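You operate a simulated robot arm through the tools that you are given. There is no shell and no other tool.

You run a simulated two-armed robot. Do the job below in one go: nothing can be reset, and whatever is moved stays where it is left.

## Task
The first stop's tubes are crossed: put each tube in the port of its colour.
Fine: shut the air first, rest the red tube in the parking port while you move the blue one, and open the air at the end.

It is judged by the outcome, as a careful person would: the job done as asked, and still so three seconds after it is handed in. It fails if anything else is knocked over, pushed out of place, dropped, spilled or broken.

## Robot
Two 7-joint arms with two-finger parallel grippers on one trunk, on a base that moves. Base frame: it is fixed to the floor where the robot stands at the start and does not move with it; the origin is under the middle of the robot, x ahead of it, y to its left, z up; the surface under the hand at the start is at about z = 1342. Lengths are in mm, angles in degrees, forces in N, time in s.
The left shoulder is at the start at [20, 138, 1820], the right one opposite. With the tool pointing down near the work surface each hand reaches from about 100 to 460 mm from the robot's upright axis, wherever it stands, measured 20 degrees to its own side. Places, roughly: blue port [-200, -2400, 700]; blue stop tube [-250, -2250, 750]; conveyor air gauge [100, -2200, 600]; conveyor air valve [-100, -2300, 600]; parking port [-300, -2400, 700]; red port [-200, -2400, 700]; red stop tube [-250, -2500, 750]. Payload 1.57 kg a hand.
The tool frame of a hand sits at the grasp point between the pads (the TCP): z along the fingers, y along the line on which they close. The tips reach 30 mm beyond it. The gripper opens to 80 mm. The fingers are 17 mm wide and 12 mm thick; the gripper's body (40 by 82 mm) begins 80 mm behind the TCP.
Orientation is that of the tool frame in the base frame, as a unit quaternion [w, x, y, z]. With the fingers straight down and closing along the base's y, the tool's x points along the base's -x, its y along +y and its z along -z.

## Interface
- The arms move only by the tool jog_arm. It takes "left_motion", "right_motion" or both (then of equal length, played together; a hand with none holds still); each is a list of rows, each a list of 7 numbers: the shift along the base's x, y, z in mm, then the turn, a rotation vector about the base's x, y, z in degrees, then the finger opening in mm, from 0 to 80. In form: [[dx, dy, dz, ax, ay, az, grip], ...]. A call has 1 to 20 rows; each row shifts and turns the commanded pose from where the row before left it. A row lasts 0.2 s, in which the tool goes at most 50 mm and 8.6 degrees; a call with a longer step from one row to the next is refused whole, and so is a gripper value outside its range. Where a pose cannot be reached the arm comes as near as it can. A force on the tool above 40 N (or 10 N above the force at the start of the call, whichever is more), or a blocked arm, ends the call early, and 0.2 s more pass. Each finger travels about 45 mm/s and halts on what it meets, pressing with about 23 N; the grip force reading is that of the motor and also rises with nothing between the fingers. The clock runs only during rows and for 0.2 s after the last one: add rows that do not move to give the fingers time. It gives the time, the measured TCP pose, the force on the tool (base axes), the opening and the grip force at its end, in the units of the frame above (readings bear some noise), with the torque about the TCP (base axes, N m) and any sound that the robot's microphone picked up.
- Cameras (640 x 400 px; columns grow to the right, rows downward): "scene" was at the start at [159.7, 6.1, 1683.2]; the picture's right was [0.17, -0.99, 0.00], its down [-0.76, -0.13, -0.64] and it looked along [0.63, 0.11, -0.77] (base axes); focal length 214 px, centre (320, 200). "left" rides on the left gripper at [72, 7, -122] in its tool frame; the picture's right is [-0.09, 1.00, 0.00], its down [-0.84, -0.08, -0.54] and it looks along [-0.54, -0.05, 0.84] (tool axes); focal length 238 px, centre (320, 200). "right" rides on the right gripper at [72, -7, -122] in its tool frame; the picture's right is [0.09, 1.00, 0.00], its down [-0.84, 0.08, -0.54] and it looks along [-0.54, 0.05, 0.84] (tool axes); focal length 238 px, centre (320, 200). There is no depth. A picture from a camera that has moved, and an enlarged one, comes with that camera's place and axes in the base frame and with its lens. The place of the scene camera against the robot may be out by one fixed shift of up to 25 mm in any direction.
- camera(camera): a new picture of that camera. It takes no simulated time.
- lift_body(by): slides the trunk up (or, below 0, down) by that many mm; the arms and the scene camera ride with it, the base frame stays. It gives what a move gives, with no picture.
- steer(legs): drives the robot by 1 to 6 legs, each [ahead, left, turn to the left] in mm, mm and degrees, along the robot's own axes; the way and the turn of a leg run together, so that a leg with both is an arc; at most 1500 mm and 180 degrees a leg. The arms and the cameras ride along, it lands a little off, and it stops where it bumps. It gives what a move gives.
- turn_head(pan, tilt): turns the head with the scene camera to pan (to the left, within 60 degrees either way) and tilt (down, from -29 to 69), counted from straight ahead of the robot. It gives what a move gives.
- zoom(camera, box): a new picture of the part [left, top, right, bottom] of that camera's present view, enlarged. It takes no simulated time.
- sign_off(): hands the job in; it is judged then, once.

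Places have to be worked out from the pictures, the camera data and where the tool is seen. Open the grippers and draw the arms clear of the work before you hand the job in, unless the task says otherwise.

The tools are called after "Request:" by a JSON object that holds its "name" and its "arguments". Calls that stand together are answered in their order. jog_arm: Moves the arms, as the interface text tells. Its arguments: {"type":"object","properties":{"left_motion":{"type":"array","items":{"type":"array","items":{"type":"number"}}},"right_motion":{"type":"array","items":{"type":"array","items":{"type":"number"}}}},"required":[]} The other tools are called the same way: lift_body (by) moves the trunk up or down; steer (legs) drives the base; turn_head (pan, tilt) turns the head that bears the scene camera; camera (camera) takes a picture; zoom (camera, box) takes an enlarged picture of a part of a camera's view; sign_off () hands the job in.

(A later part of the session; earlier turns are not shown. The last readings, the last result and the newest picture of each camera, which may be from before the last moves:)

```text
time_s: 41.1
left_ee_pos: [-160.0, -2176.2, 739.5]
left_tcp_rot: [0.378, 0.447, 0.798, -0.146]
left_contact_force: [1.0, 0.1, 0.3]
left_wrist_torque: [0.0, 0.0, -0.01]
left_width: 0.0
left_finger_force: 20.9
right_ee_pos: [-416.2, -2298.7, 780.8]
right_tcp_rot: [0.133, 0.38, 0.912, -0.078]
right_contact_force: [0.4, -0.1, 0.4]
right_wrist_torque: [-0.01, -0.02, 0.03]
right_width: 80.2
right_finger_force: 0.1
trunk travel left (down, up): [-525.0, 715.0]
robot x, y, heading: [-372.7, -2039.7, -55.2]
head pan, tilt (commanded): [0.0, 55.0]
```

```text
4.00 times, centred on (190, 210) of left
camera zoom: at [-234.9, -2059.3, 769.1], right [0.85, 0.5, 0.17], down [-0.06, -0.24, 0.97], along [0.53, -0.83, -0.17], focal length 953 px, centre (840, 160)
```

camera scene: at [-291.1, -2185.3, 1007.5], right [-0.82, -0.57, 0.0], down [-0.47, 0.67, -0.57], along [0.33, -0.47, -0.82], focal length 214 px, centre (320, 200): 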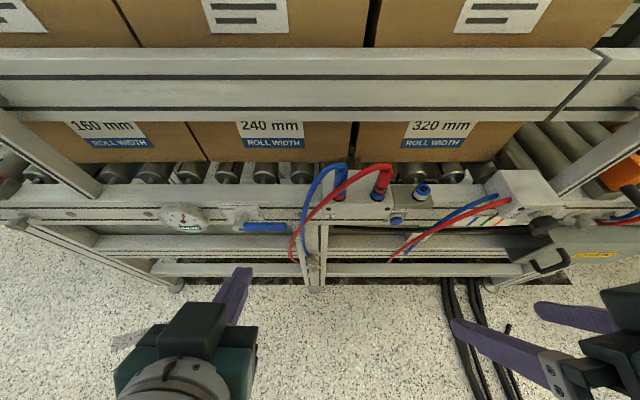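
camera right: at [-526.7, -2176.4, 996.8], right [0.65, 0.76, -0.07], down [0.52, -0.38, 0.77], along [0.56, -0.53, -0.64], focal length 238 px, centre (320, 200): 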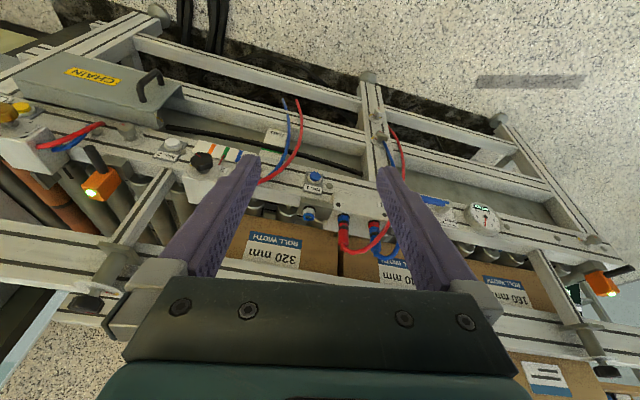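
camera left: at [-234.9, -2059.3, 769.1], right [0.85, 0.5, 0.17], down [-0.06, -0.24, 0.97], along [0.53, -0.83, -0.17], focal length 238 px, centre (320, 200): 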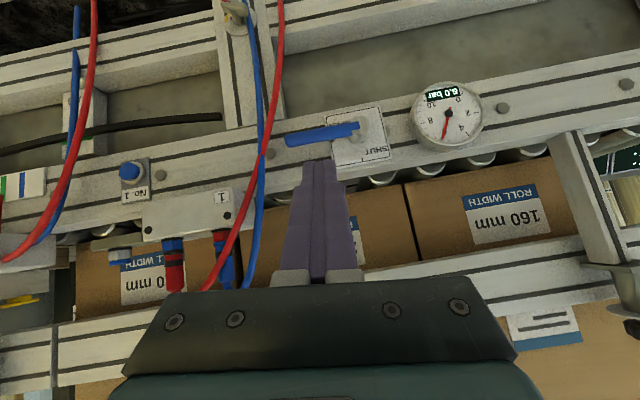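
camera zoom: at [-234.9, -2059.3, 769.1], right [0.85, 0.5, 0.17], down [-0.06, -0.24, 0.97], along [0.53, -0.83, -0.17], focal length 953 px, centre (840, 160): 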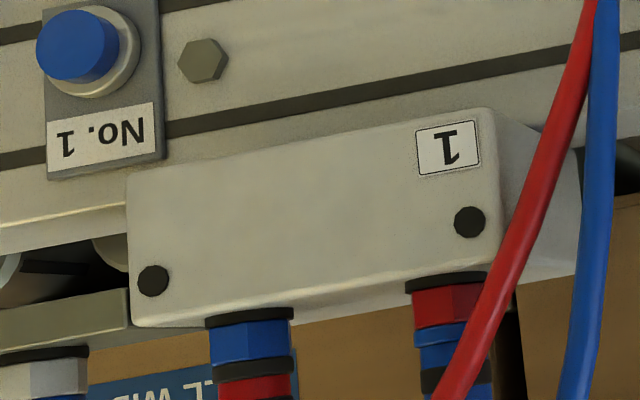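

Measured: hub cap centre ≈ (-44,-2244,647), lever ~93 mm long pointing right, SHUT tick is straight up. The fixed scene camera shift is about (+11,+8). I flatten the left hand (tilt 65°), go down below lever height in front of it, then check.

Request:
{"name": "jog_arm", "arguments": {"left_motion": [[0, 0, -28, -5.93, -1.67, -0.07, 0], [0, 0, -28, -5.93, -1.67, -0.07, 0], [0, 0, -28, -5.93, -1.67, -0.07, 0], [0, 0, -29.5, 0, 0, 0, 0], [0, 0, 0, 0, 0, 0, 0]]}}

Request:
{"name": "camera", "arguments": {"camera": "left"}}

Request:
{"name": "camera", "arguments": {"camera": "scene"}}

```text
time_s: 41.6
left_ee_pos: [-150.2, -2154.4, 699.5]
left_tcp_rot: [0.418, 0.469, 0.759, -0.167]
left_contact_force: [0.1, 0.0, -0.5]
left_wrist_torque: [0.03, -0.01, -0.01]
left_width: 0.0
left_finger_force: 21.0
left hand out of reach, approached as far as the arm can: row 2
right_ee_pos: [-418.2, -2300.0, 781.0]
right_tcp_rot: [0.133, 0.379, 0.912, -0.078]
right_contact_force: [-0.6, -0.1, 0.3]
right_wrist_torque: [0.01, -0.01, -0.03]
right_width: 79.9
right_finger_force: 0.0
trunk travel left (down, up): [-525.0, 715.0]
robot x, y, heading: [-375.7, -2037.7, -55.0]
head pan, tilt (commanded): [0.0, 55.0]
stopped in row 2 (left hand): the arm was blocked; the commanded pose is now the measured one
```

```text
taken
camera left: at [-218.2, -2031.4, 715.7], right [0.87, 0.45, 0.21], down [-0.15, -0.17, 0.97], along [0.47, -0.88, -0.08], focal length 238 px, centre (320, 200)
```

left: 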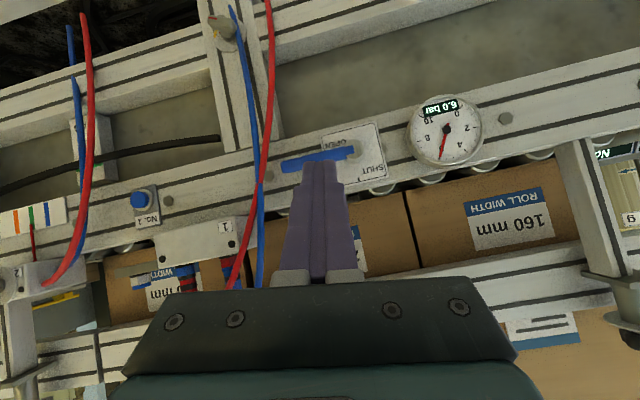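

```text
taken
camera scene: at [-291.0, -2185.6, 1007.5], right [-0.82, -0.57, 0.0], down [-0.47, 0.67, -0.57], along [0.33, -0.47, -0.82], focal length 214 px, centre (320, 200)
```

scene: 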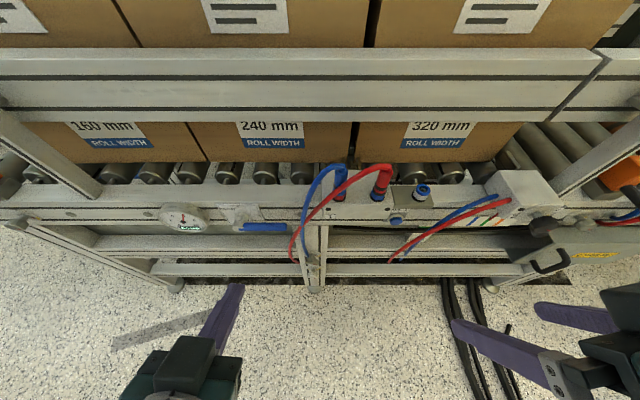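

The arm couldn't flatten that much so close to the body; at 54° tilt it's good enough for a push. I keep this orientation and move to a staging point in front of and below the lever.

Request:
{"name": "jog_arm", "arguments": {"left_motion": [[10.3, -26.1, -24.5, 0, 0, 0, 0], [10.3, -26.1, -24.5, 0, 0, 0, 0], [10.4, -26.1, -24.5, 0, 0, 0, 0], [0, 0, 0, 0, 0, 0, 0]]}}

Request:
{"name": "camera", "arguments": {"camera": "left"}}

Request:
{"name": "zoom", "arguments": {"camera": "scene", "box": [180, 180, 340, 280]}}

```text
time_s: 42.1
left_ee_pos: [-105.9, -2153.6, 652.8]
left_tcp_rot: [0.427, 0.534, 0.718, -0.126]
left_contact_force: [0.8, 0.7, -0.3]
left_wrist_torque: [0.0, 0.01, 0.01]
left_width: 0.0
left_finger_force: 20.9
left hand out of reach, approached as far as the arm can: row 2
right_ee_pos: [-417.6, -2298.6, 780.9]
right_tcp_rot: [0.134, 0.379, 0.912, -0.078]
right_contact_force: [0.0, -0.6, -1.0]
right_wrist_torque: [-0.02, 0.01, 0.0]
right_width: 80.1
right_finger_force: 0.2
trunk travel left (down, up): [-525.0, 715.0]
robot x, y, heading: [-375.1, -2037.9, -55.1]
head pan, tilt (commanded): [0.0, 55.0]
stopped in row 2 (left hand): the arm was blocked; the commanded pose is now the measured one
```

```text
taken
camera left: at [-163.6, -2026.3, 675.7], right [0.88, 0.33, 0.34], down [-0.27, -0.24, 0.93], along [0.39, -0.91, -0.12], focal length 238 px, centre (320, 200)
```

left: 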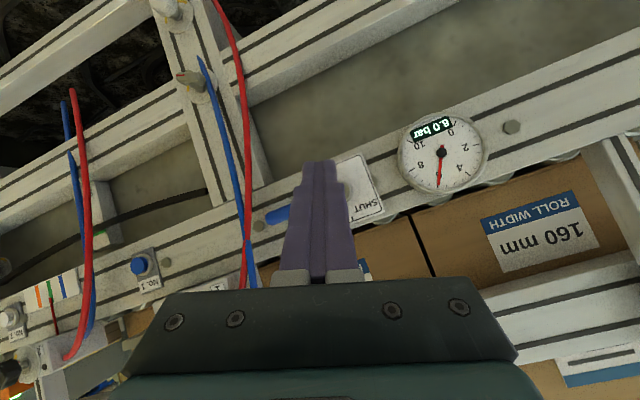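

```text
4.00 times, centred on (260, 230) of scene
camera zoom: at [-291.2, -2185.2, 1007.5], right [-0.82, -0.57, 0.0], down [-0.47, 0.67, -0.57], along [0.33, -0.47, -0.82], focal length 858 px, centre (560, 80)
```

zoom: 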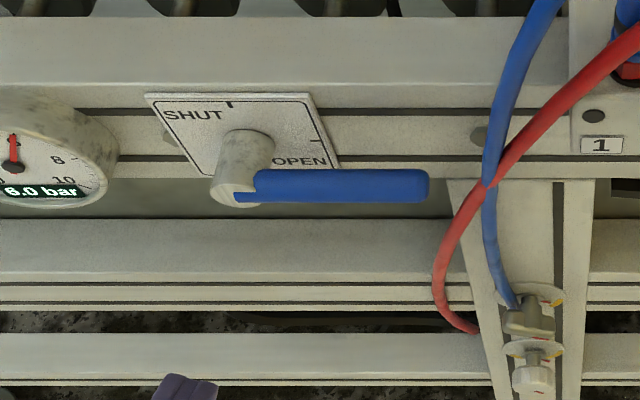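

The left arm is folding into a limit so close to the body. I back the robot off 100 mm so the arm can work more extended, then restore the hand's orientation.

Request:
{"name": "steer", "arguments": {"legs": [[-100, 0, 0]]}}

Request:
{"name": "jog_arm", "arguments": {"left_motion": [[14, -21, 20, -2.3, 4.83, 3.5, 0], [14, -21, 20, -2.3, 4.83, 3.5, 0], [14, -21, 20, -2.3, 4.83, 3.5, 0], [0, 0, 0, 0, 0, 0, 0]]}}

Request:
{"name": "camera", "arguments": {"camera": "left"}}

```text
time_s: 43.3
left_ee_pos: [-167.0, -2069.3, 653.2]
left_tcp_rot: [0.426, 0.536, 0.718, -0.128]
left_contact_force: [0.0, -0.3, 0.1]
left_wrist_torque: [0.0, 0.0, 0.0]
left_width: 0.1
left_finger_force: 21.2
right_ee_pos: [-475.2, -2215.0, 781.1]
right_tcp_rot: [0.133, 0.379, 0.912, -0.077]
right_contact_force: [0.3, -0.5, -0.5]
right_wrist_torque: [0.01, 0.01, -0.03]
right_width: 80.1
right_finger_force: 0.0
trunk travel left (down, up): [-525.0, 715.0]
robot x, y, heading: [-430.1, -1954.2, -55.3]
head pan, tilt (commanded): [0.0, 55.0]
```

```text
time_s: 44.3
left_ee_pos: [-125.4, -2131.8, 712.2]
left_tcp_rot: [0.373, 0.419, 0.804, -0.197]
left_contact_force: [0.4, 0.4, -0.4]
left_wrist_torque: [0.01, 0.02, -0.01]
left_width: 0.1
left_finger_force: 21.8
right_ee_pos: [-475.6, -2215.1, 780.0]
right_tcp_rot: [0.133, 0.379, 0.912, -0.077]
right_contact_force: [-0.9, 0.2, 0.2]
right_wrist_torque: [0.01, 0.01, -0.01]
right_width: 80.0
right_finger_force: 0.1
trunk travel left (down, up): [-525.0, 715.0]
robot x, y, heading: [-429.6, -1956.4, -55.3]
head pan, tilt (commanded): [0.0, 55.0]
```

```text
taken
camera left: at [-199.1, -2012.9, 735.4], right [0.85, 0.52, 0.07], down [0.01, -0.14, 0.99], along [0.52, -0.84, -0.13], focal length 238 px, centre (320, 200)
```

left: 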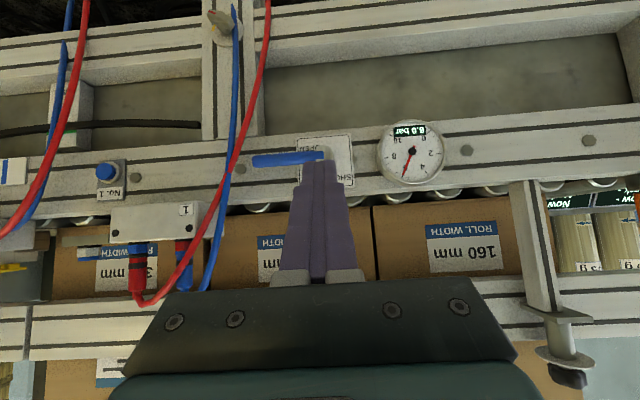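

Orientation is good now (tilt 50°, closing axis along the rail). I lower the trunk another 80 mm and move the left hand to the staging point in front of/below the lever.

Request:
{"name": "lift_body", "arguments": {"by": -80}}

Request:
{"name": "jog_arm", "arguments": {"left_motion": [[1.5, -25.2, -2, 0, 0, 0, 0], [1.5, -25.2, -2, 0, 0, 0, 0], [1.5, -25.2, -2, 0, 0, 0, 0], [1.6, -25.3, -2, 0, 0, 0, 0], [0, 0, 0, 0, 0, 0, 0]]}}

Request:
{"name": "camera", "arguments": {"camera": "left"}}

Request:
{"name": "zoom", "arguments": {"camera": "scene", "box": [200, 100, 360, 200]}}

Request:
{"name": "camera", "arguments": {"camera": "scene"}}

```text
time_s: 45.5
left_ee_pos: [-125.3, -2131.6, 631.8]
left_tcp_rot: [0.374, 0.42, 0.804, -0.197]
left_contact_force: [-0.4, -1.1, 0.1]
left_wrist_torque: [0.02, 0.0, -0.01]
left_width: 0.2
left_finger_force: 21.5
right_ee_pos: [-474.5, -2213.4, 701.4]
right_tcp_rot: [0.133, 0.379, 0.912, -0.077]
right_contact_force: [-0.4, 0.1, 0.5]
right_wrist_torque: [-0.03, 0.0, -0.04]
right_width: 79.8
right_finger_force: 0.0
trunk travel left (down, up): [-445.0, 795.0]
robot x, y, heading: [-430.7, -1954.5, -55.1]
head pan, tilt (commanded): [0.0, 55.0]
```

```text
time_s: 46.6
left_ee_pos: [-116.9, -2228.2, 624.1]
left_tcp_rot: [0.376, 0.421, 0.802, -0.194]
left_contact_force: [-0.8, 0.6, 0.3]
left_wrist_torque: [0.03, 0.01, 0.01]
left_width: 0.0
left_finger_force: 21.2
right_ee_pos: [-476.4, -2214.2, 700.4]
right_tcp_rot: [0.134, 0.38, 0.912, -0.078]
right_contact_force: [-0.1, -0.4, 0.6]
right_wrist_torque: [0.01, 0.01, 0.01]
right_width: 80.1
right_finger_force: 0.1
trunk travel left (down, up): [-445.0, 795.0]
robot x, y, heading: [-430.2, -1952.9, -55.3]
head pan, tilt (commanded): [0.0, 55.0]
```

```text
taken
camera left: at [-190.5, -2110.4, 647.8], right [0.85, 0.52, 0.07], down [0.0, -0.15, 0.99], along [0.52, -0.84, -0.13], focal length 238 px, centre (320, 200)
```

left: 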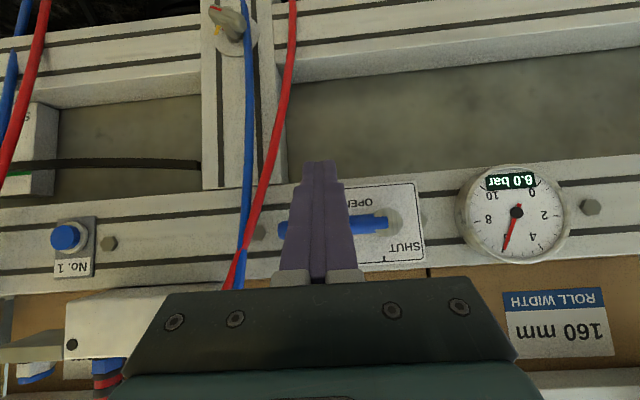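

```text
4.00 times, centred on (280, 150) of scene
camera zoom: at [-349.6, -2100.9, 927.4], right [-0.82, -0.57, 0.0], down [-0.47, 0.67, -0.57], along [0.33, -0.47, -0.82], focal length 858 px, centre (480, 400)
```

zoom: 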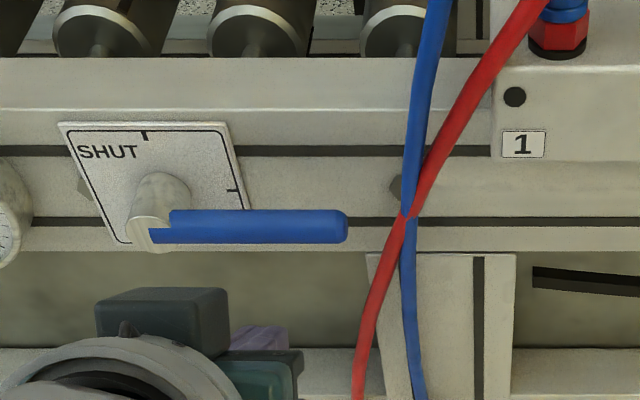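

```text
taken
camera scene: at [-349.6, -2100.9, 927.4], right [-0.82, -0.57, 0.0], down [-0.47, 0.67, -0.57], along [0.33, -0.47, -0.82], focal length 214 px, centre (320, 200)
```

scene: 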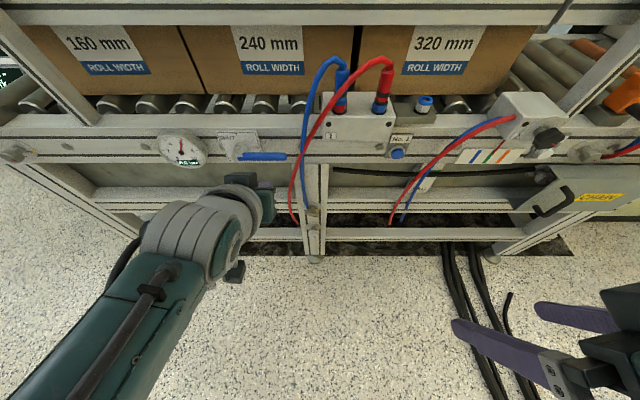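

The hand is where I wanted: fingertips below and in front of the lever at about 57 mm from the hub. I slide forward 42 mm under the lever and check.

Request:
{"name": "jog_arm", "arguments": {"left_motion": [[8, -11.5, 0, 0, 0, 0, 0], [8, -11.5, 0, 0, 0, 0, 0], [8, -11.5, 0, 0, 0, 0, 0], [0, 0, 0, 0, 0, 0, 0]]}}

Request:
{"name": "camera", "arguments": {"camera": "left"}}

Request:
{"name": "zoom", "arguments": {"camera": "scene", "box": [200, 100, 360, 200]}}

```text
time_s: 47.6
left_ee_pos: [-90.4, -2264.8, 623.4]
left_tcp_rot: [0.376, 0.419, 0.803, -0.195]
left_contact_force: [0.0, -0.1, 0.4]
left_wrist_torque: [-0.05, 0.0, 0.01]
left_width: 0.3
left_finger_force: 21.1
right_ee_pos: [-476.2, -2214.2, 701.1]
right_tcp_rot: [0.133, 0.38, 0.912, -0.078]
right_contact_force: [-0.1, -0.1, 0.4]
right_wrist_torque: [0.01, 0.02, -0.01]
right_width: 80.1
right_finger_force: 0.1
trunk travel left (down, up): [-445.0, 795.0]
robot x, y, heading: [-431.5, -1949.5, -55.4]
head pan, tilt (commanded): [0.0, 55.0]
```

```text
taken
camera left: at [-165.6, -2147.9, 647.8], right [0.85, 0.52, 0.07], down [0.01, -0.14, 0.99], along [0.53, -0.84, -0.13], focal length 238 px, centre (320, 200)
```

left: 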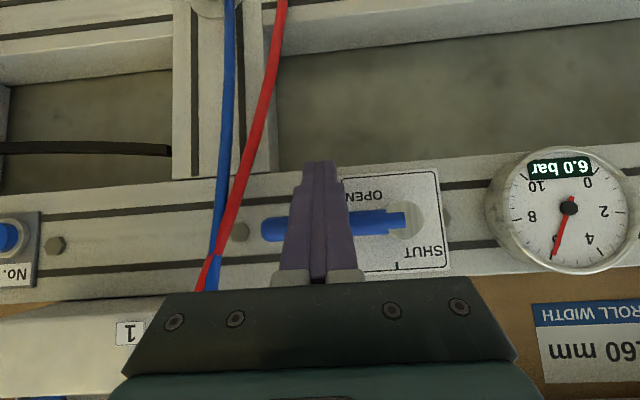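

```text
4.00 times, centred on (280, 150) of scene
camera zoom: at [-349.6, -2100.9, 927.4], right [-0.82, -0.57, 0.0], down [-0.47, 0.67, -0.57], along [0.33, -0.47, -0.82], focal length 858 px, centre (480, 400)
```

zoom: 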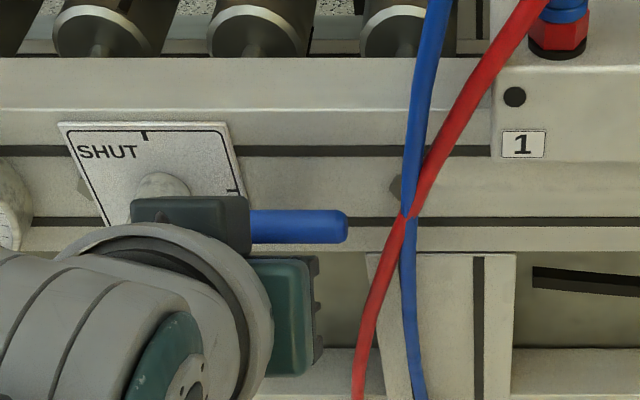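

Fingers are under the lever (about 50 mm from the hub) with no contact. Now I push it up along its arc, first half, then check.

Request:
{"name": "jog_arm", "arguments": {"left_motion": [[-0.5, -0.3, 11.4, 0, 0, 0, 0], [-1.1, -0.8, 5.5, 0, 0, 0, 0], [-1.2, -0.8, 5.4, 0, 0, 0, 0], [-0.5, -0.3, 6.3, 0, 0, 0, 0], [-0.4, -0.3, 6.4, 0, 0, 0, 0], [1.1, 0.7, 6.7, 0, 0, 0, 0], [1.1, 0.8, 6.8, 0, 0, 0, 0], [0, 0, 0, 0, 0, 0, 0]]}}

Request:
{"name": "camera", "arguments": {"camera": "left"}}

Request:
{"name": "zoom", "arguments": {"camera": "scene", "box": [200, 80, 360, 180]}}

```text
time_s: 49.5
left_ee_pos: [-84.3, -2263.2, 671.9]
left_tcp_rot: [0.382, 0.421, 0.801, -0.189]
left_contact_force: [0.2, -0.3, -0.1]
left_wrist_torque: [-0.02, 0.0, -0.01]
left_width: 0.0
left_finger_force: 21.3
right_ee_pos: [-475.7, -2214.6, 702.1]
right_tcp_rot: [0.134, 0.38, 0.912, -0.078]
right_contact_force: [-0.2, 0.1, -0.2]
right_wrist_torque: [0.0, -0.03, 0.0]
right_width: 80.0
right_finger_force: 0.1
trunk travel left (down, up): [-445.0, 795.0]
robot x, y, heading: [-435.3, -1948.5, -54.8]
head pan, tilt (commanded): [0.0, 55.0]
```

```text
taken
camera left: at [-159.7, -2145.5, 694.9], right [0.85, 0.52, 0.09], down [-0.01, -0.15, 0.99], along [0.53, -0.84, -0.12], focal length 238 px, centre (320, 200)
```

left: 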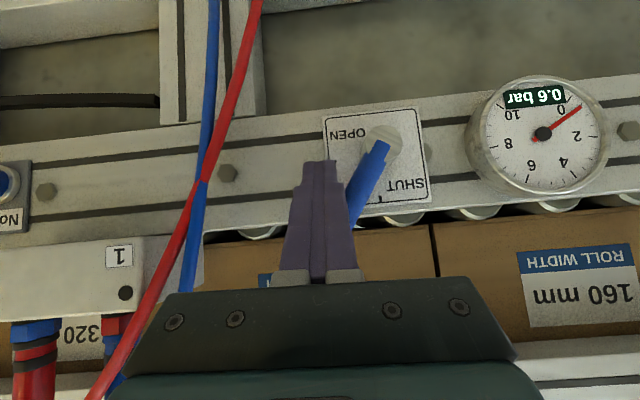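

```text
4.00 times, centred on (280, 130) of scene
camera zoom: at [-349.6, -2101.1, 927.5], right [-0.82, -0.57, 0.0], down [-0.47, 0.67, -0.57], along [0.33, -0.47, -0.82], focal length 858 px, centre (480, 480)
```

zoom: 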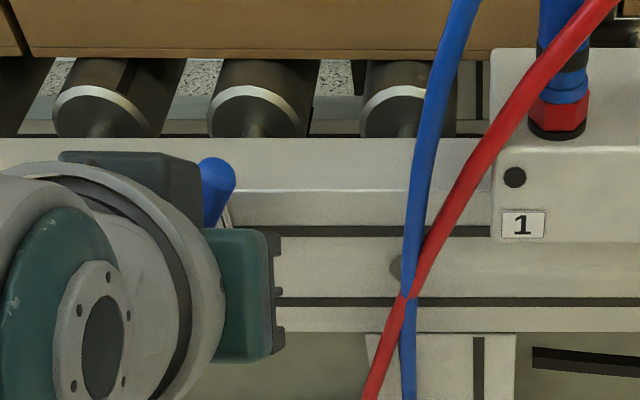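

The gauge is already falling (0.6 bar) with the lever about 55° up. I finish the swing to vertical.

Request:
{"name": "jog_arm", "arguments": {"left_motion": [[0.6, 0.4, 5.5, 0, 0, 0, 0], [0.6, 0.4, 5.5, 0, 0, 0, 0], [3.7, 2.6, 5.5, 0, 0, 0, 0], [3.7, 2.6, 5.5, 0, 0, 0, 0], [6, 4.1, 4, 0, 0, 0, 0], [6, 4.1, 4, 0, 0, 0, 0], [2, 1.4, 0.5, 0, 0, 0, 0], [2, 1.4, 0.5, 0, 0, 0, 0], [0, 0, 0, 0, 0, 0, 0]]}}

Request:
{"name": "camera", "arguments": {"camera": "left"}}

```text
time_s: 51.5
left_ee_pos: [-72.4, -2250.7, 702.7]
left_tcp_rot: [0.374, 0.42, 0.803, -0.199]
left_contact_force: [-2.1, 0.4, 0.4]
left_wrist_torque: [0.0, 0.05, 0.02]
left_width: 0.2
left_finger_force: 21.6
right_ee_pos: [-474.6, -2213.4, 700.7]
right_tcp_rot: [0.134, 0.379, 0.912, -0.077]
right_contact_force: [0.3, 0.0, 0.4]
right_wrist_torque: [0.02, 0.0, -0.01]
right_width: 80.0
right_finger_force: 0.1
trunk travel left (down, up): [-445.0, 795.0]
robot x, y, heading: [-431.0, -1950.2, -55.1]
head pan, tilt (commanded): [0.0, 55.0]
```

```text
taken
camera left: at [-145.7, -2131.7, 726.7], right [0.85, 0.52, 0.07], down [0.01, -0.14, 0.99], along [0.52, -0.84, -0.13], focal length 238 px, centre (320, 200)
```

left: 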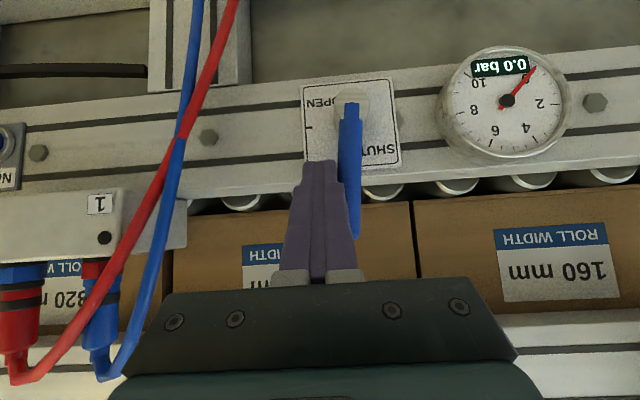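

Gauge reads 0.0 bar and the lever is nearly vertical. I push slightly more to seat it at the stop, watching the force.

Request:
{"name": "jog_arm", "arguments": {"left_motion": [[2, 1.4, 0, 0, 0, 0, 0], [2, 1.4, 0, 0, 0, 0, 0], [2, 1.4, 0, 0, 0, 0, 0], [0, 0, 0, 0, 0, 0, 0]]}}

Request:
{"name": "zoom", "arguments": {"camera": "left", "box": [260, 50, 420, 150]}}

Request:
{"name": "camera", "arguments": {"camera": "left"}}

```text
time_s: 52.5
left_ee_pos: [-66.7, -2245.7, 703.0]
left_tcp_rot: [0.373, 0.42, 0.803, -0.197]
left_contact_force: [-1.0, -0.5, -1.5]
left_wrist_torque: [0.04, 0.0, -0.02]
left_width: 0.0
left_finger_force: 21.3
right_ee_pos: [-475.8, -2213.4, 700.7]
right_tcp_rot: [0.134, 0.38, 0.912, -0.077]
right_contact_force: [0.7, -0.5, 0.4]
right_wrist_torque: [0.02, 0.0, 0.01]
right_width: 80.2
right_finger_force: 0.1
trunk travel left (down, up): [-445.0, 795.0]
robot x, y, heading: [-434.1, -1957.3, -55.2]
head pan, tilt (commanded): [0.0, 55.0]
```

```text
4.00 times, centred on (340, 100) of left
camera zoom: at [-140.3, -2128.6, 727.5], right [0.85, 0.52, 0.07], down [0.01, -0.14, 0.99], along [0.52, -0.84, -0.13], focal length 953 px, centre (240, 600)
```

zoom: 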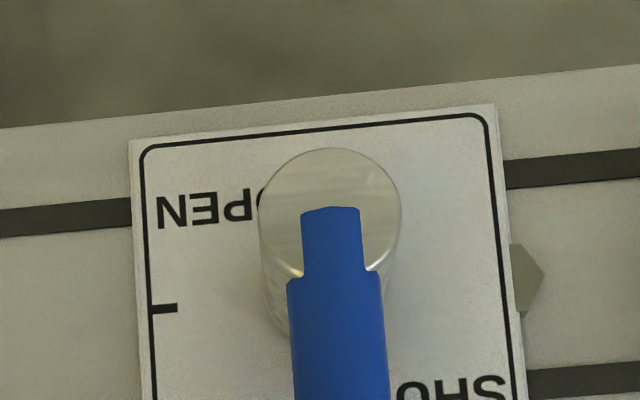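

```text
taken
camera left: at [-140.3, -2128.6, 727.5], right [0.85, 0.52, 0.07], down [0.01, -0.14, 0.99], along [0.52, -0.84, -0.13], focal length 238 px, centre (320, 200)
```

left: 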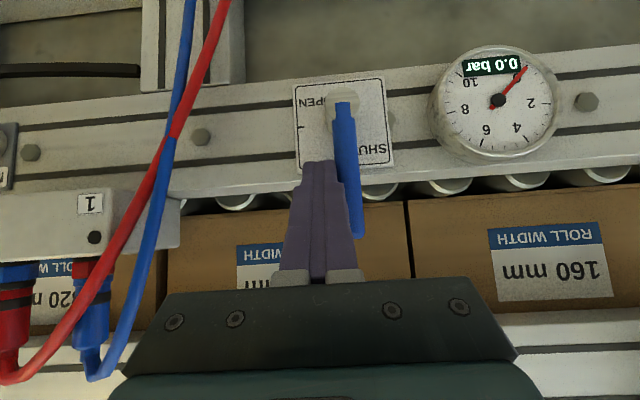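

The lever is vertical on the SHUT tick and the gauge reads 0.0 bar. I retract the left hand straight back from the lever.

Request:
{"name": "jog_arm", "arguments": {"left_motion": [[-2.5, -1.7, 0, 0, 0, 0, 0], [-17, 24.6, 0, 0, 0, 0, 0], [-22.8, 32.8, 0, 0, 0, 0, 0], [-22.8, 32.8, 0, 0, 0, 0, 0], [0, 30, 20, 0, 0, 0, 0], [0, 0, 0, 0, 0, 0, 0]]}}

Request:
{"name": "camera", "arguments": {"camera": "scene"}}

Request:
{"name": "camera", "arguments": {"camera": "left"}}

Request:
{"name": "camera", "arguments": {"camera": "right"}}

```text
time_s: 53.9
left_ee_pos: [-132.7, -2126.7, 722.3]
left_tcp_rot: [0.374, 0.42, 0.803, -0.197]
left_contact_force: [-0.4, -0.2, 0.2]
left_wrist_torque: [0.02, 0.01, -0.04]
left_width: 0.0
left_finger_force: 21.8
right_ee_pos: [-474.6, -2214.3, 702.2]
right_tcp_rot: [0.133, 0.38, 0.912, -0.077]
right_contact_force: [-0.8, -0.1, 0.5]
right_wrist_torque: [-0.01, 0.02, 0.0]
right_width: 80.0
right_finger_force: 0.1
trunk travel left (down, up): [-445.0, 795.0]
robot x, y, heading: [-433.7, -1953.2, -55.2]
head pan, tilt (commanded): [0.0, 55.0]
```

```text
taken
camera scene: at [-349.6, -2101.3, 927.5], right [-0.82, -0.57, 0.0], down [-0.47, 0.67, -0.57], along [0.33, -0.47, -0.82], focal length 214 px, centre (320, 200)
```

scene: 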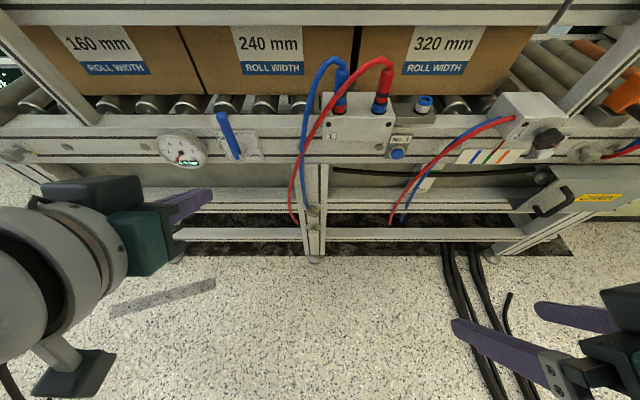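

```text
taken
camera left: at [-206.7, -2008.0, 746.6], right [0.85, 0.52, 0.07], down [0.01, -0.14, 0.99], along [0.52, -0.84, -0.13], focal length 238 px, centre (320, 200)
```

left: 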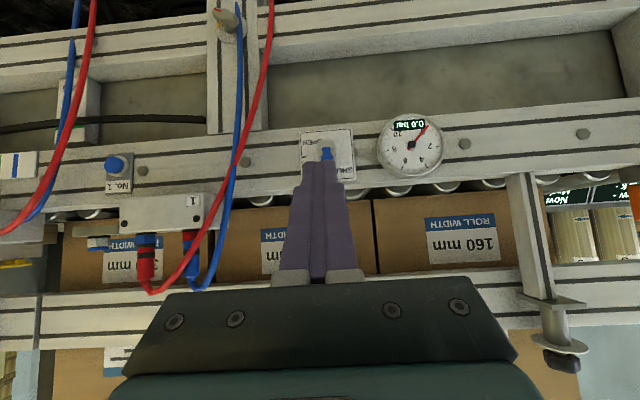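

```text
taken
camera right: at [-551.0, -2141.7, 796.9], right [0.65, 0.76, -0.07], down [0.52, -0.38, 0.77], along [0.56, -0.53, -0.64], focal length 238 px, centre (320, 200)
```

right: 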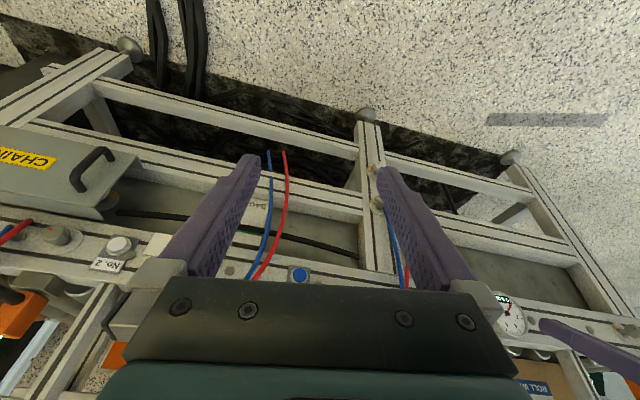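

Let me check the lever's exact angle in the scene view.

Request:
{"name": "zoom", "arguments": {"camera": "scene", "box": [150, 90, 310, 190]}}

Request:
{"name": "zoom", "arguments": {"camera": "scene", "box": [280, 40, 440, 140]}}

Request:
{"name": "zoom", "arguments": {"camera": "left", "box": [60, 180, 260, 305]}}

```text
4.00 times, centred on (230, 140) of scene
camera zoom: at [-349.6, -2101.3, 927.5], right [-0.82, -0.57, 0.0], down [-0.47, 0.67, -0.57], along [0.33, -0.47, -0.82], focal length 858 px, centre (680, 440)
```

zoom: 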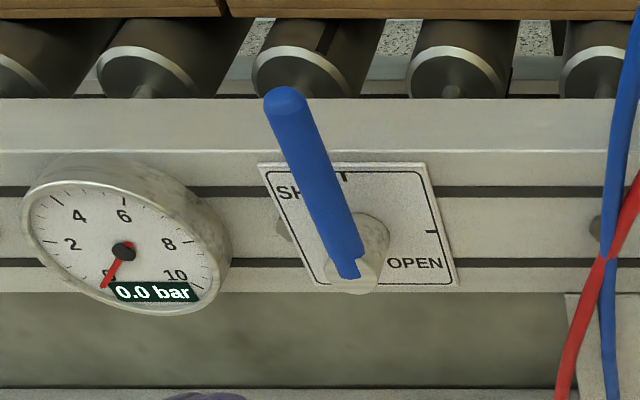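

```text
4.00 times, centred on (360, 90) of scene
camera zoom: at [-349.6, -2101.3, 927.5], right [-0.82, -0.57, 0.0], down [-0.47, 0.67, -0.57], along [0.33, -0.47, -0.82], focal length 858 px, centre (160, 640)
```

zoom: 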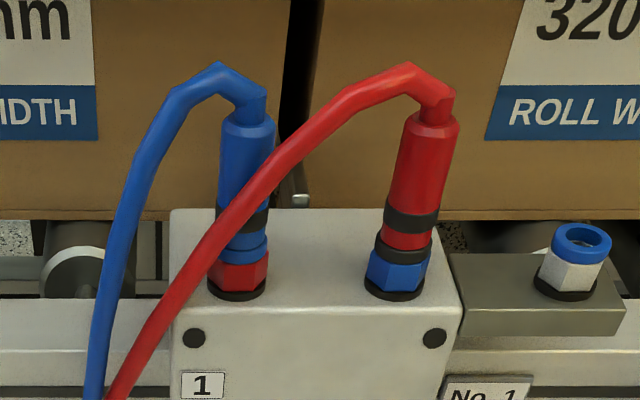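

```text
3.20 times, centred on (160, 242) of left
camera zoom: at [-206.7, -2008.0, 746.6], right [0.85, 0.52, 0.07], down [0.01, -0.14, 0.99], along [0.52, -0.84, -0.13], focal length 763 px, centre (832, 64)
```

zoom: 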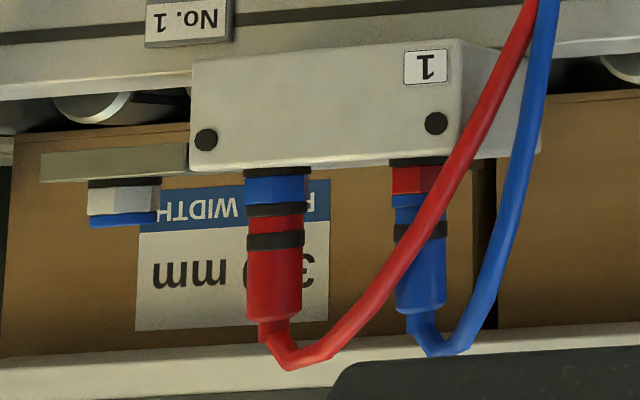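

Lever is exactly vertical and the air is off (0.0 bar). Next I raise the trunk 155 mm and move ahead 40 mm so the right arm can reach the plugs with a ~48° tilted hand (closing along the rail, so the tubes clear the fingers).

Request:
{"name": "lift_body", "arguments": {"by": 155}}

Request:
{"name": "steer", "arguments": {"legs": [[40, 0, 0]]}}

Request:
{"name": "jog_arm", "arguments": {"right_motion": [[28, -8, 8, -4.38, -4.22, -1.74, 80], [28, -8, 8, -4.38, -4.22, -1.74, 80], [28, -8, 8, -4.38, -4.22, -1.74, 80], [28, -8, 8, -4.38, -4.22, -1.74, 80], [28, -8, 8, -4.38, -4.22, -1.74, 80], [0, 0, 0, 0, 0, 0, 80]]}}

Request:
{"name": "camera", "arguments": {"camera": "right"}}

Request:
{"name": "camera", "arguments": {"camera": "scene"}}

```text
time_s: 55.6
left_ee_pos: [-132.9, -2125.5, 877.7]
left_tcp_rot: [0.373, 0.42, 0.803, -0.197]
left_contact_force: [-1.1, 0.9, -0.8]
left_wrist_torque: [0.0, 0.0, 0.02]
left_width: 0.0
left_finger_force: 20.9
right_ee_pos: [-475.5, -2214.9, 855.9]
right_tcp_rot: [0.134, 0.38, 0.912, -0.077]
right_contact_force: [-0.6, 0.3, 0.0]
right_wrist_torque: [-0.02, -0.01, -0.01]
right_width: 80.2
right_finger_force: 0.2
trunk travel left (down, up): [-600.0, 640.0]
robot x, y, heading: [-435.5, -1951.0, -55.2]
head pan, tilt (commanded): [0.0, 55.0]
```

```text
time_s: 56.5
left_ee_pos: [-110.0, -2159.4, 878.1]
left_tcp_rot: [0.374, 0.42, 0.803, -0.197]
left_contact_force: [0.6, -0.1, 0.0]
left_wrist_torque: [-0.01, 0.01, 0.02]
left_width: 0.0
left_finger_force: 21.2
right_ee_pos: [-453.1, -2247.3, 855.6]
right_tcp_rot: [0.134, 0.38, 0.912, -0.078]
right_contact_force: [0.5, 0.3, -0.5]
right_wrist_torque: [-0.01, 0.04, -0.01]
right_width: 80.2
right_finger_force: 0.1
trunk travel left (down, up): [-600.0, 640.0]
robot x, y, heading: [-412.8, -1985.0, -55.4]
head pan, tilt (commanded): [0.0, 55.0]
```

```text
time_s: 57.9
left_ee_pos: [-110.8, -2158.7, 877.5]
left_tcp_rot: [0.374, 0.42, 0.803, -0.197]
left_contact_force: [0.2, 0.1, 0.4]
left_wrist_torque: [-0.03, -0.03, -0.02]
left_width: 0.0
left_finger_force: 21.0
right_ee_pos: [-314.0, -2285.6, 898.7]
right_tcp_rot: [0.361, 0.423, 0.81, -0.188]
right_contact_force: [-0.1, 0.5, -0.4]
right_wrist_torque: [0.03, 0.03, -0.01]
right_width: 80.0
right_finger_force: 0.1
trunk travel left (down, up): [-600.0, 640.0]
robot x, y, heading: [-408.6, -1986.8, -55.4]
head pan, tilt (commanded): [0.0, 55.0]
```

```text
taken
camera right: at [-398.6, -2176.9, 928.1], right [0.78, 0.62, -0.07], down [0.15, -0.08, 0.98], along [0.61, -0.78, -0.16], focal length 238 px, centre (320, 200)
```

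right: 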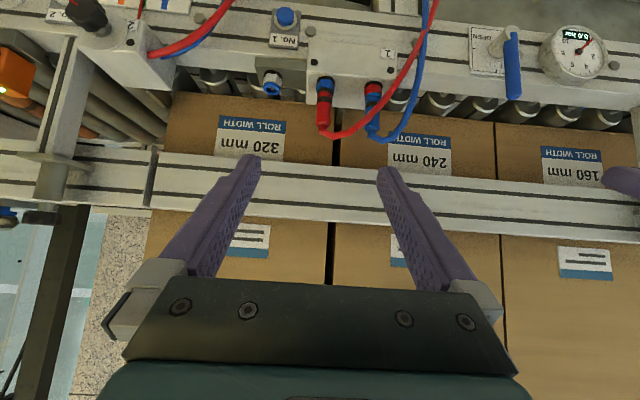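

```text
taken
camera scene: at [-327.1, -2133.6, 1082.5], right [-0.82, -0.57, 0.0], down [-0.47, 0.67, -0.57], along [0.33, -0.47, -0.82], focal length 214 px, centre (320, 200)
```

scene: 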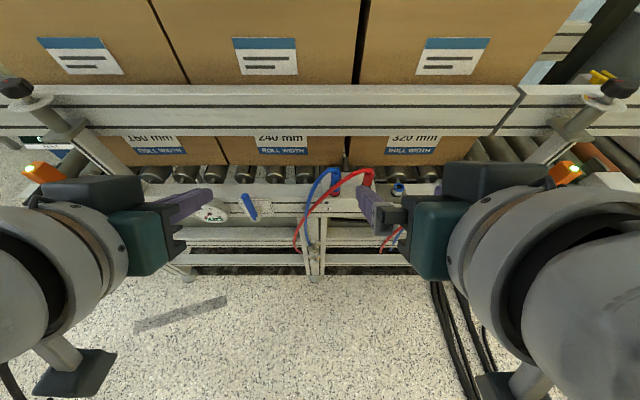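

Right hand has the planned orientation. I zoom the right wrist camera on the plugs to measure them.

Request:
{"name": "zoom", "arguments": {"camera": "right", "box": [250, 40, 430, 152]}}

Request:
{"name": "zoom", "arguments": {"camera": "left", "box": [0, 150, 320, 350]}}

```text
3.56 times, centred on (340, 96) of right
camera zoom: at [-398.6, -2176.9, 928.1], right [0.78, 0.62, -0.07], down [0.15, -0.08, 0.98], along [0.61, -0.78, -0.16], focal length 848 px, centre (249, 570)
```

zoom: 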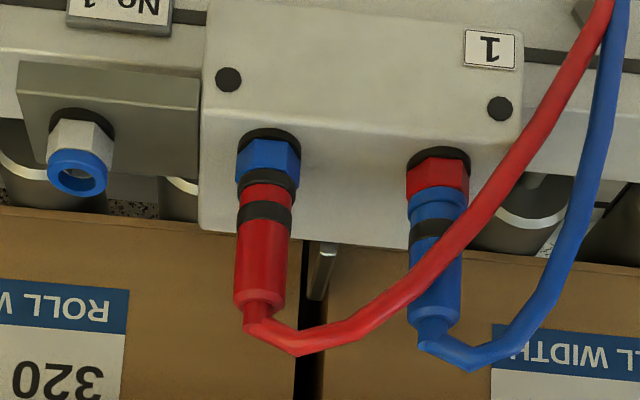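

```text
2.00 times, centred on (160, 250) of left
camera zoom: at [-184.0, -2040.5, 901.4], right [0.85, 0.52, 0.07], down [0.01, -0.14, 0.99], along [0.52, -0.84, -0.13], focal length 477 px, centre (640, 100)
```

zoom: 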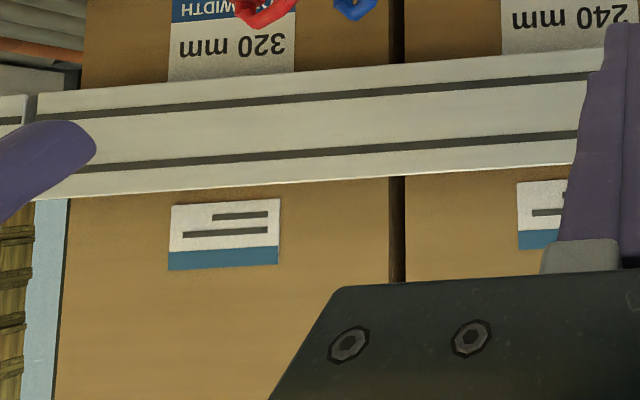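

Estimate from wrist views: red plug axis ≈ (-235,-2393), body z 763–789, block top ~728; blue plug ≈ (-189,-2357). I move the right hand to a staging point 90 mm back along the approach and narrow the fingers to 34 mm.

Request:
{"name": "jog_arm", "arguments": {"right_motion": [[13.6, -17.5, -20.1, 0, 0, 0, 70], [13.6, -17.5, -20.1, 0, 0, 0, 52], [13.5, -17.5, -20.2, 0, 0, 0, 36], [0, 0, 0, 0, 0, 0, 36], [0, 0, 0, 0, 0, 0, 36]]}}

Request:
{"name": "camera", "arguments": {"camera": "right"}}

Request:
{"name": "zoom", "arguments": {"camera": "right", "box": [230, 80, 430, 205]}}

Request:
{"name": "zoom", "arguments": {"camera": "scene", "box": [280, 140, 440, 240]}}

```text
time_s: 59.1
left_ee_pos: [-110.2, -2158.9, 877.5]
left_tcp_rot: [0.373, 0.42, 0.803, -0.198]
left_contact_force: [0.6, -0.4, -0.6]
left_wrist_torque: [0.06, 0.0, 0.01]
left_width: 0.0
left_finger_force: 21.6
right_ee_pos: [-273.9, -2339.5, 837.0]
right_tcp_rot: [0.361, 0.422, 0.81, -0.188]
right_contact_force: [0.0, -0.3, 0.8]
right_wrist_torque: [-0.04, -0.02, -0.04]
right_width: 35.9
right_finger_force: 0.1
trunk travel left (down, up): [-600.0, 640.0]
robot x, y, heading: [-410.9, -1986.8, -55.2]
head pan, tilt (commanded): [0.0, 55.0]
```

```text
taken
camera right: at [-357.6, -2229.8, 866.3], right [0.78, 0.62, -0.07], down [0.15, -0.09, 0.98], along [0.61, -0.78, -0.16], focal length 238 px, centre (320, 200)
```

right: 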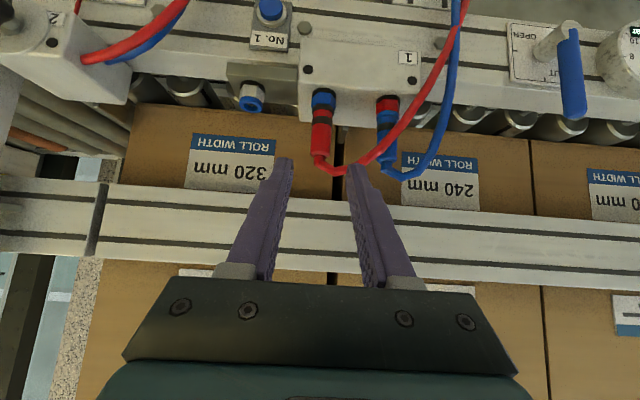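

```text
3.20 times, centred on (330, 142) of right
camera zoom: at [-357.6, -2229.8, 866.3], right [0.78, 0.62, -0.07], down [0.15, -0.09, 0.98], along [0.61, -0.78, -0.16], focal length 763 px, centre (288, 384)
```

zoom: 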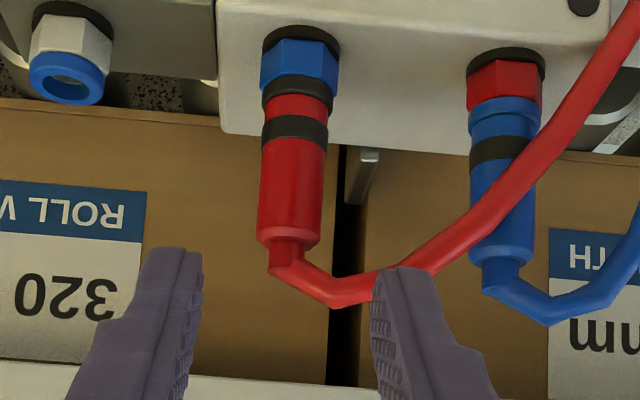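

```text
4.00 times, centred on (360, 190) of scene
camera zoom: at [-327.1, -2133.5, 1082.5], right [-0.82, -0.57, 0.0], down [-0.47, 0.67, -0.57], along [0.33, -0.47, -0.82], focal length 858 px, centre (160, 240)
```

zoom: 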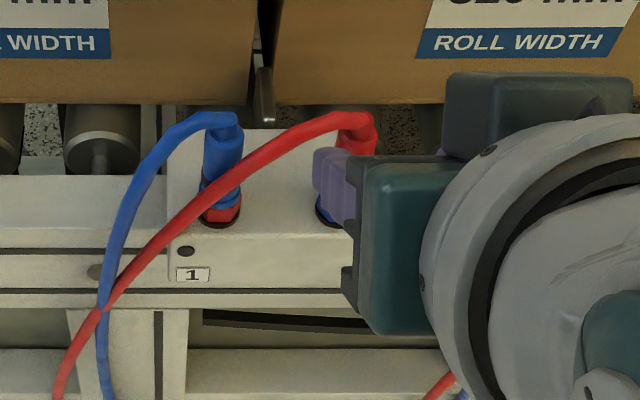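

The wrist view suggests plug ≈ (-238,-2388). I check the left wrist camera's side view for depth before advancing.

Request:
{"name": "zoom", "arguments": {"camera": "left", "box": [40, 50, 240, 175]}}

```text
3.20 times, centred on (140, 112) of left
camera zoom: at [-184.0, -2040.5, 901.4], right [0.85, 0.52, 0.07], down [0.01, -0.14, 0.99], along [0.52, -0.84, -0.13], focal length 763 px, centre (896, 480)
```

zoom: 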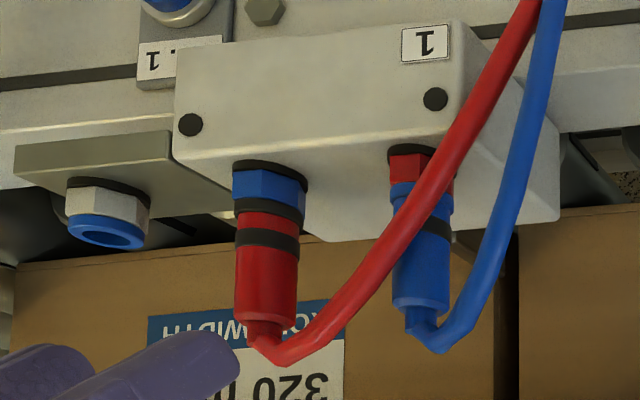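

The two wrist cameras agree within 1 mm: red plug axis at (-235.4,-2392.8), band at z 759. I narrow the fingers to 28 mm and advance two thirds of the way, then check the tube clearance.

Request:
{"name": "jog_arm", "arguments": {"right_motion": [[0, 0, 0, 0, 0, 0, 28], [6.4, -8.9, -10.5, 0, 0, 0, 28], [6.4, -8.9, -10.5, 0, 0, 0, 28], [6.4, -8.9, -10.5, 0, 0, 0, 28], [6.4, -8.9, -10.5, 0, 0, 0, 28], [0, 0, 0, 0, 0, 0, 28]]}}

Request:
{"name": "camera", "arguments": {"camera": "right"}}

Request:
{"name": "zoom", "arguments": {"camera": "left", "box": [40, 50, 240, 175]}}

```text
time_s: 60.5
left_ee_pos: [-111.5, -2159.4, 878.9]
left_tcp_rot: [0.373, 0.421, 0.803, -0.198]
left_contact_force: [-0.5, -0.3, -0.1]
left_wrist_torque: [-0.01, -0.01, 0.0]
left_width: 0.2
left_finger_force: 21.3
right_ee_pos: [-246.2, -2376.3, 794.0]
right_tcp_rot: [0.361, 0.422, 0.81, -0.188]
right_contact_force: [0.7, 0.9, 0.2]
right_wrist_torque: [0.0, -0.02, 0.04]
right_width: 27.6
right_finger_force: 0.1
trunk travel left (down, up): [-600.0, 640.0]
robot x, y, heading: [-406.6, -1984.6, -55.2]
head pan, tilt (commanded): [0.0, 55.0]
```

```text
taken
camera right: at [-331.4, -2266.5, 824.4], right [0.78, 0.62, -0.07], down [0.15, -0.09, 0.98], along [0.6, -0.78, -0.16], focal length 238 px, centre (320, 200)
```

right: 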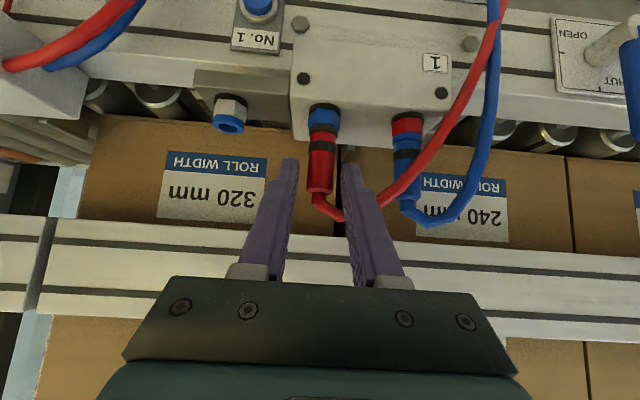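

```text
3.20 times, centred on (140, 112) of left
camera zoom: at [-184.0, -2040.5, 901.4], right [0.85, 0.52, 0.07], down [0.01, -0.14, 0.99], along [0.52, -0.84, -0.13], focal length 763 px, centre (896, 480)
```

zoom: 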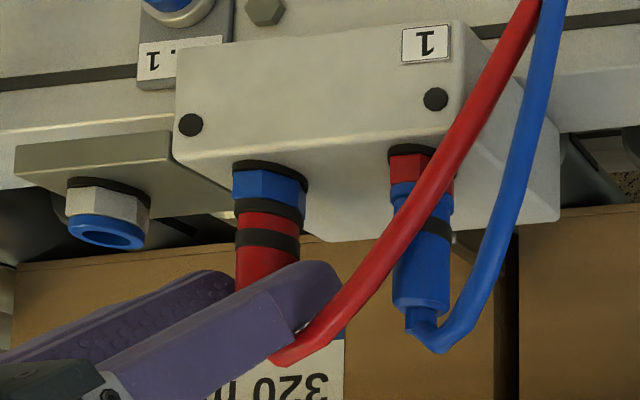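

Fingers straddle the plug with the tube riding above the left finger. I go the remaining 28 mm and then close on the plug body.

Request:
{"name": "jog_arm", "arguments": {"right_motion": [[3.6, -5.5, -6.7, 0, 0, 0, 28], [3.6, -5.5, -6.7, 0, 0, 0, 28], [3.6, -5.5, -6.6, 0, 0, 0, 28], [0, 0, 0, 0, 0, 0, 28]]}}

Request:
{"name": "zoom", "arguments": {"camera": "right", "box": [220, 70, 440, 208]}}

Request:
{"name": "zoom", "arguments": {"camera": "left", "box": [40, 50, 240, 175]}}

```text
time_s: 61.5
left_ee_pos: [-110.1, -2159.0, 878.2]
left_tcp_rot: [0.374, 0.42, 0.803, -0.197]
left_contact_force: [-0.5, -0.1, -0.3]
left_wrist_torque: [-0.01, 0.01, 0.0]
left_width: 0.0
left_finger_force: 21.9
right_ee_pos: [-237.0, -2392.9, 775.0]
right_tcp_rot: [0.361, 0.423, 0.81, -0.189]
right_contact_force: [0.1, 0.7, -0.4]
right_wrist_torque: [0.02, 0.02, 0.02]
right_width: 27.8
right_finger_force: 0.0
trunk travel left (down, up): [-600.0, 640.0]
robot x, y, heading: [-409.2, -1985.6, -55.1]
head pan, tilt (commanded): [0.0, 55.0]
```

```text
2.90 times, centred on (330, 139) of right
camera zoom: at [-321.1, -2282.6, 803.8], right [0.78, 0.62, -0.07], down [0.15, -0.08, 0.98], along [0.6, -0.78, -0.16], focal length 691 px, centre (291, 377)
```

zoom: 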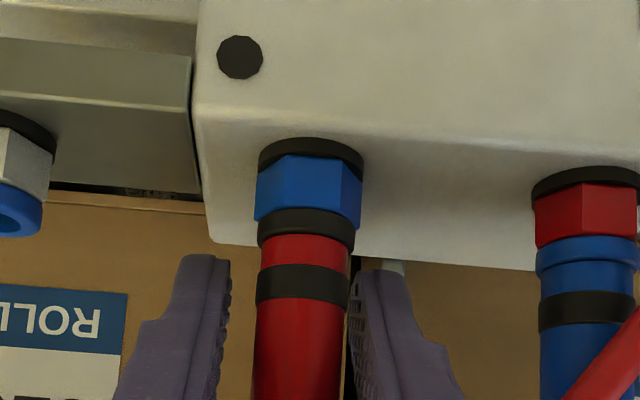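

```text
3.20 times, centred on (140, 112) of left
camera zoom: at [-184.0, -2040.5, 901.4], right [0.85, 0.52, 0.07], down [0.01, -0.14, 0.99], along [0.52, -0.84, -0.13], focal length 763 px, centre (896, 480)
```

zoom: 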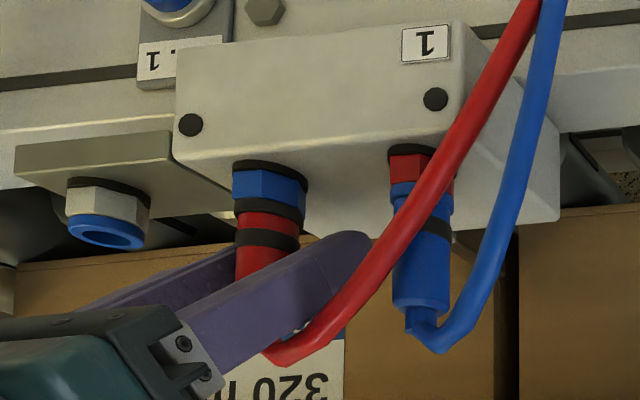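

The plug is slightly off-centre toward the left finger (~2 mm). I shift 2 mm and close gently.

Request:
{"name": "jog_arm", "arguments": {"right_motion": [[2.0, 1.1, 0, 0, 0, 0, 28], [0, 0, 0, 0, 0, 0, 20], [0, 0, 0, 0, 0, 0, 12], [0, 0, 0, 0, 0, 0, 8], [0, 0, 0, 0, 0, 0, 8]]}}

Request:
{"name": "zoom", "arguments": {"camera": "right", "box": [220, 70, 440, 208]}}

```text
time_s: 62.7
left_ee_pos: [-107.9, -2156.3, 877.9]
left_tcp_rot: [0.374, 0.421, 0.803, -0.197]
left_contact_force: [0.6, 0.0, 0.2]
left_wrist_torque: [0.0, -0.01, 0.02]
left_width: 0.0
left_finger_force: 21.2
right_ee_pos: [-236.3, -2392.1, 772.9]
right_tcp_rot: [0.359, 0.422, 0.81, -0.191]
right_contact_force: [5.9, 5.3, -5.0]
right_wrist_torque: [0.11, -0.11, 0.01]
right_width: 16.5
right_finger_force: 22.8
trunk travel left (down, up): [-600.0, 640.0]
robot x, y, heading: [-412.4, -1987.7, -55.1]
head pan, tilt (commanded): [0.0, 55.0]
```

```text
2.90 times, centred on (330, 139) of right
camera zoom: at [-320.4, -2280.9, 802.2], right [0.78, 0.62, -0.07], down [0.16, -0.08, 0.98], along [0.6, -0.78, -0.16], focal length 691 px, centre (291, 377)
```

zoom: 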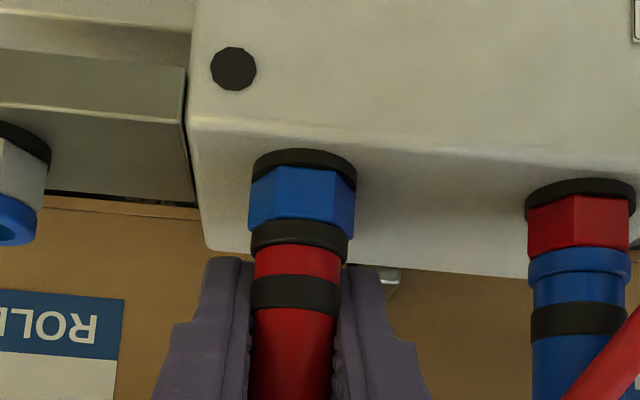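

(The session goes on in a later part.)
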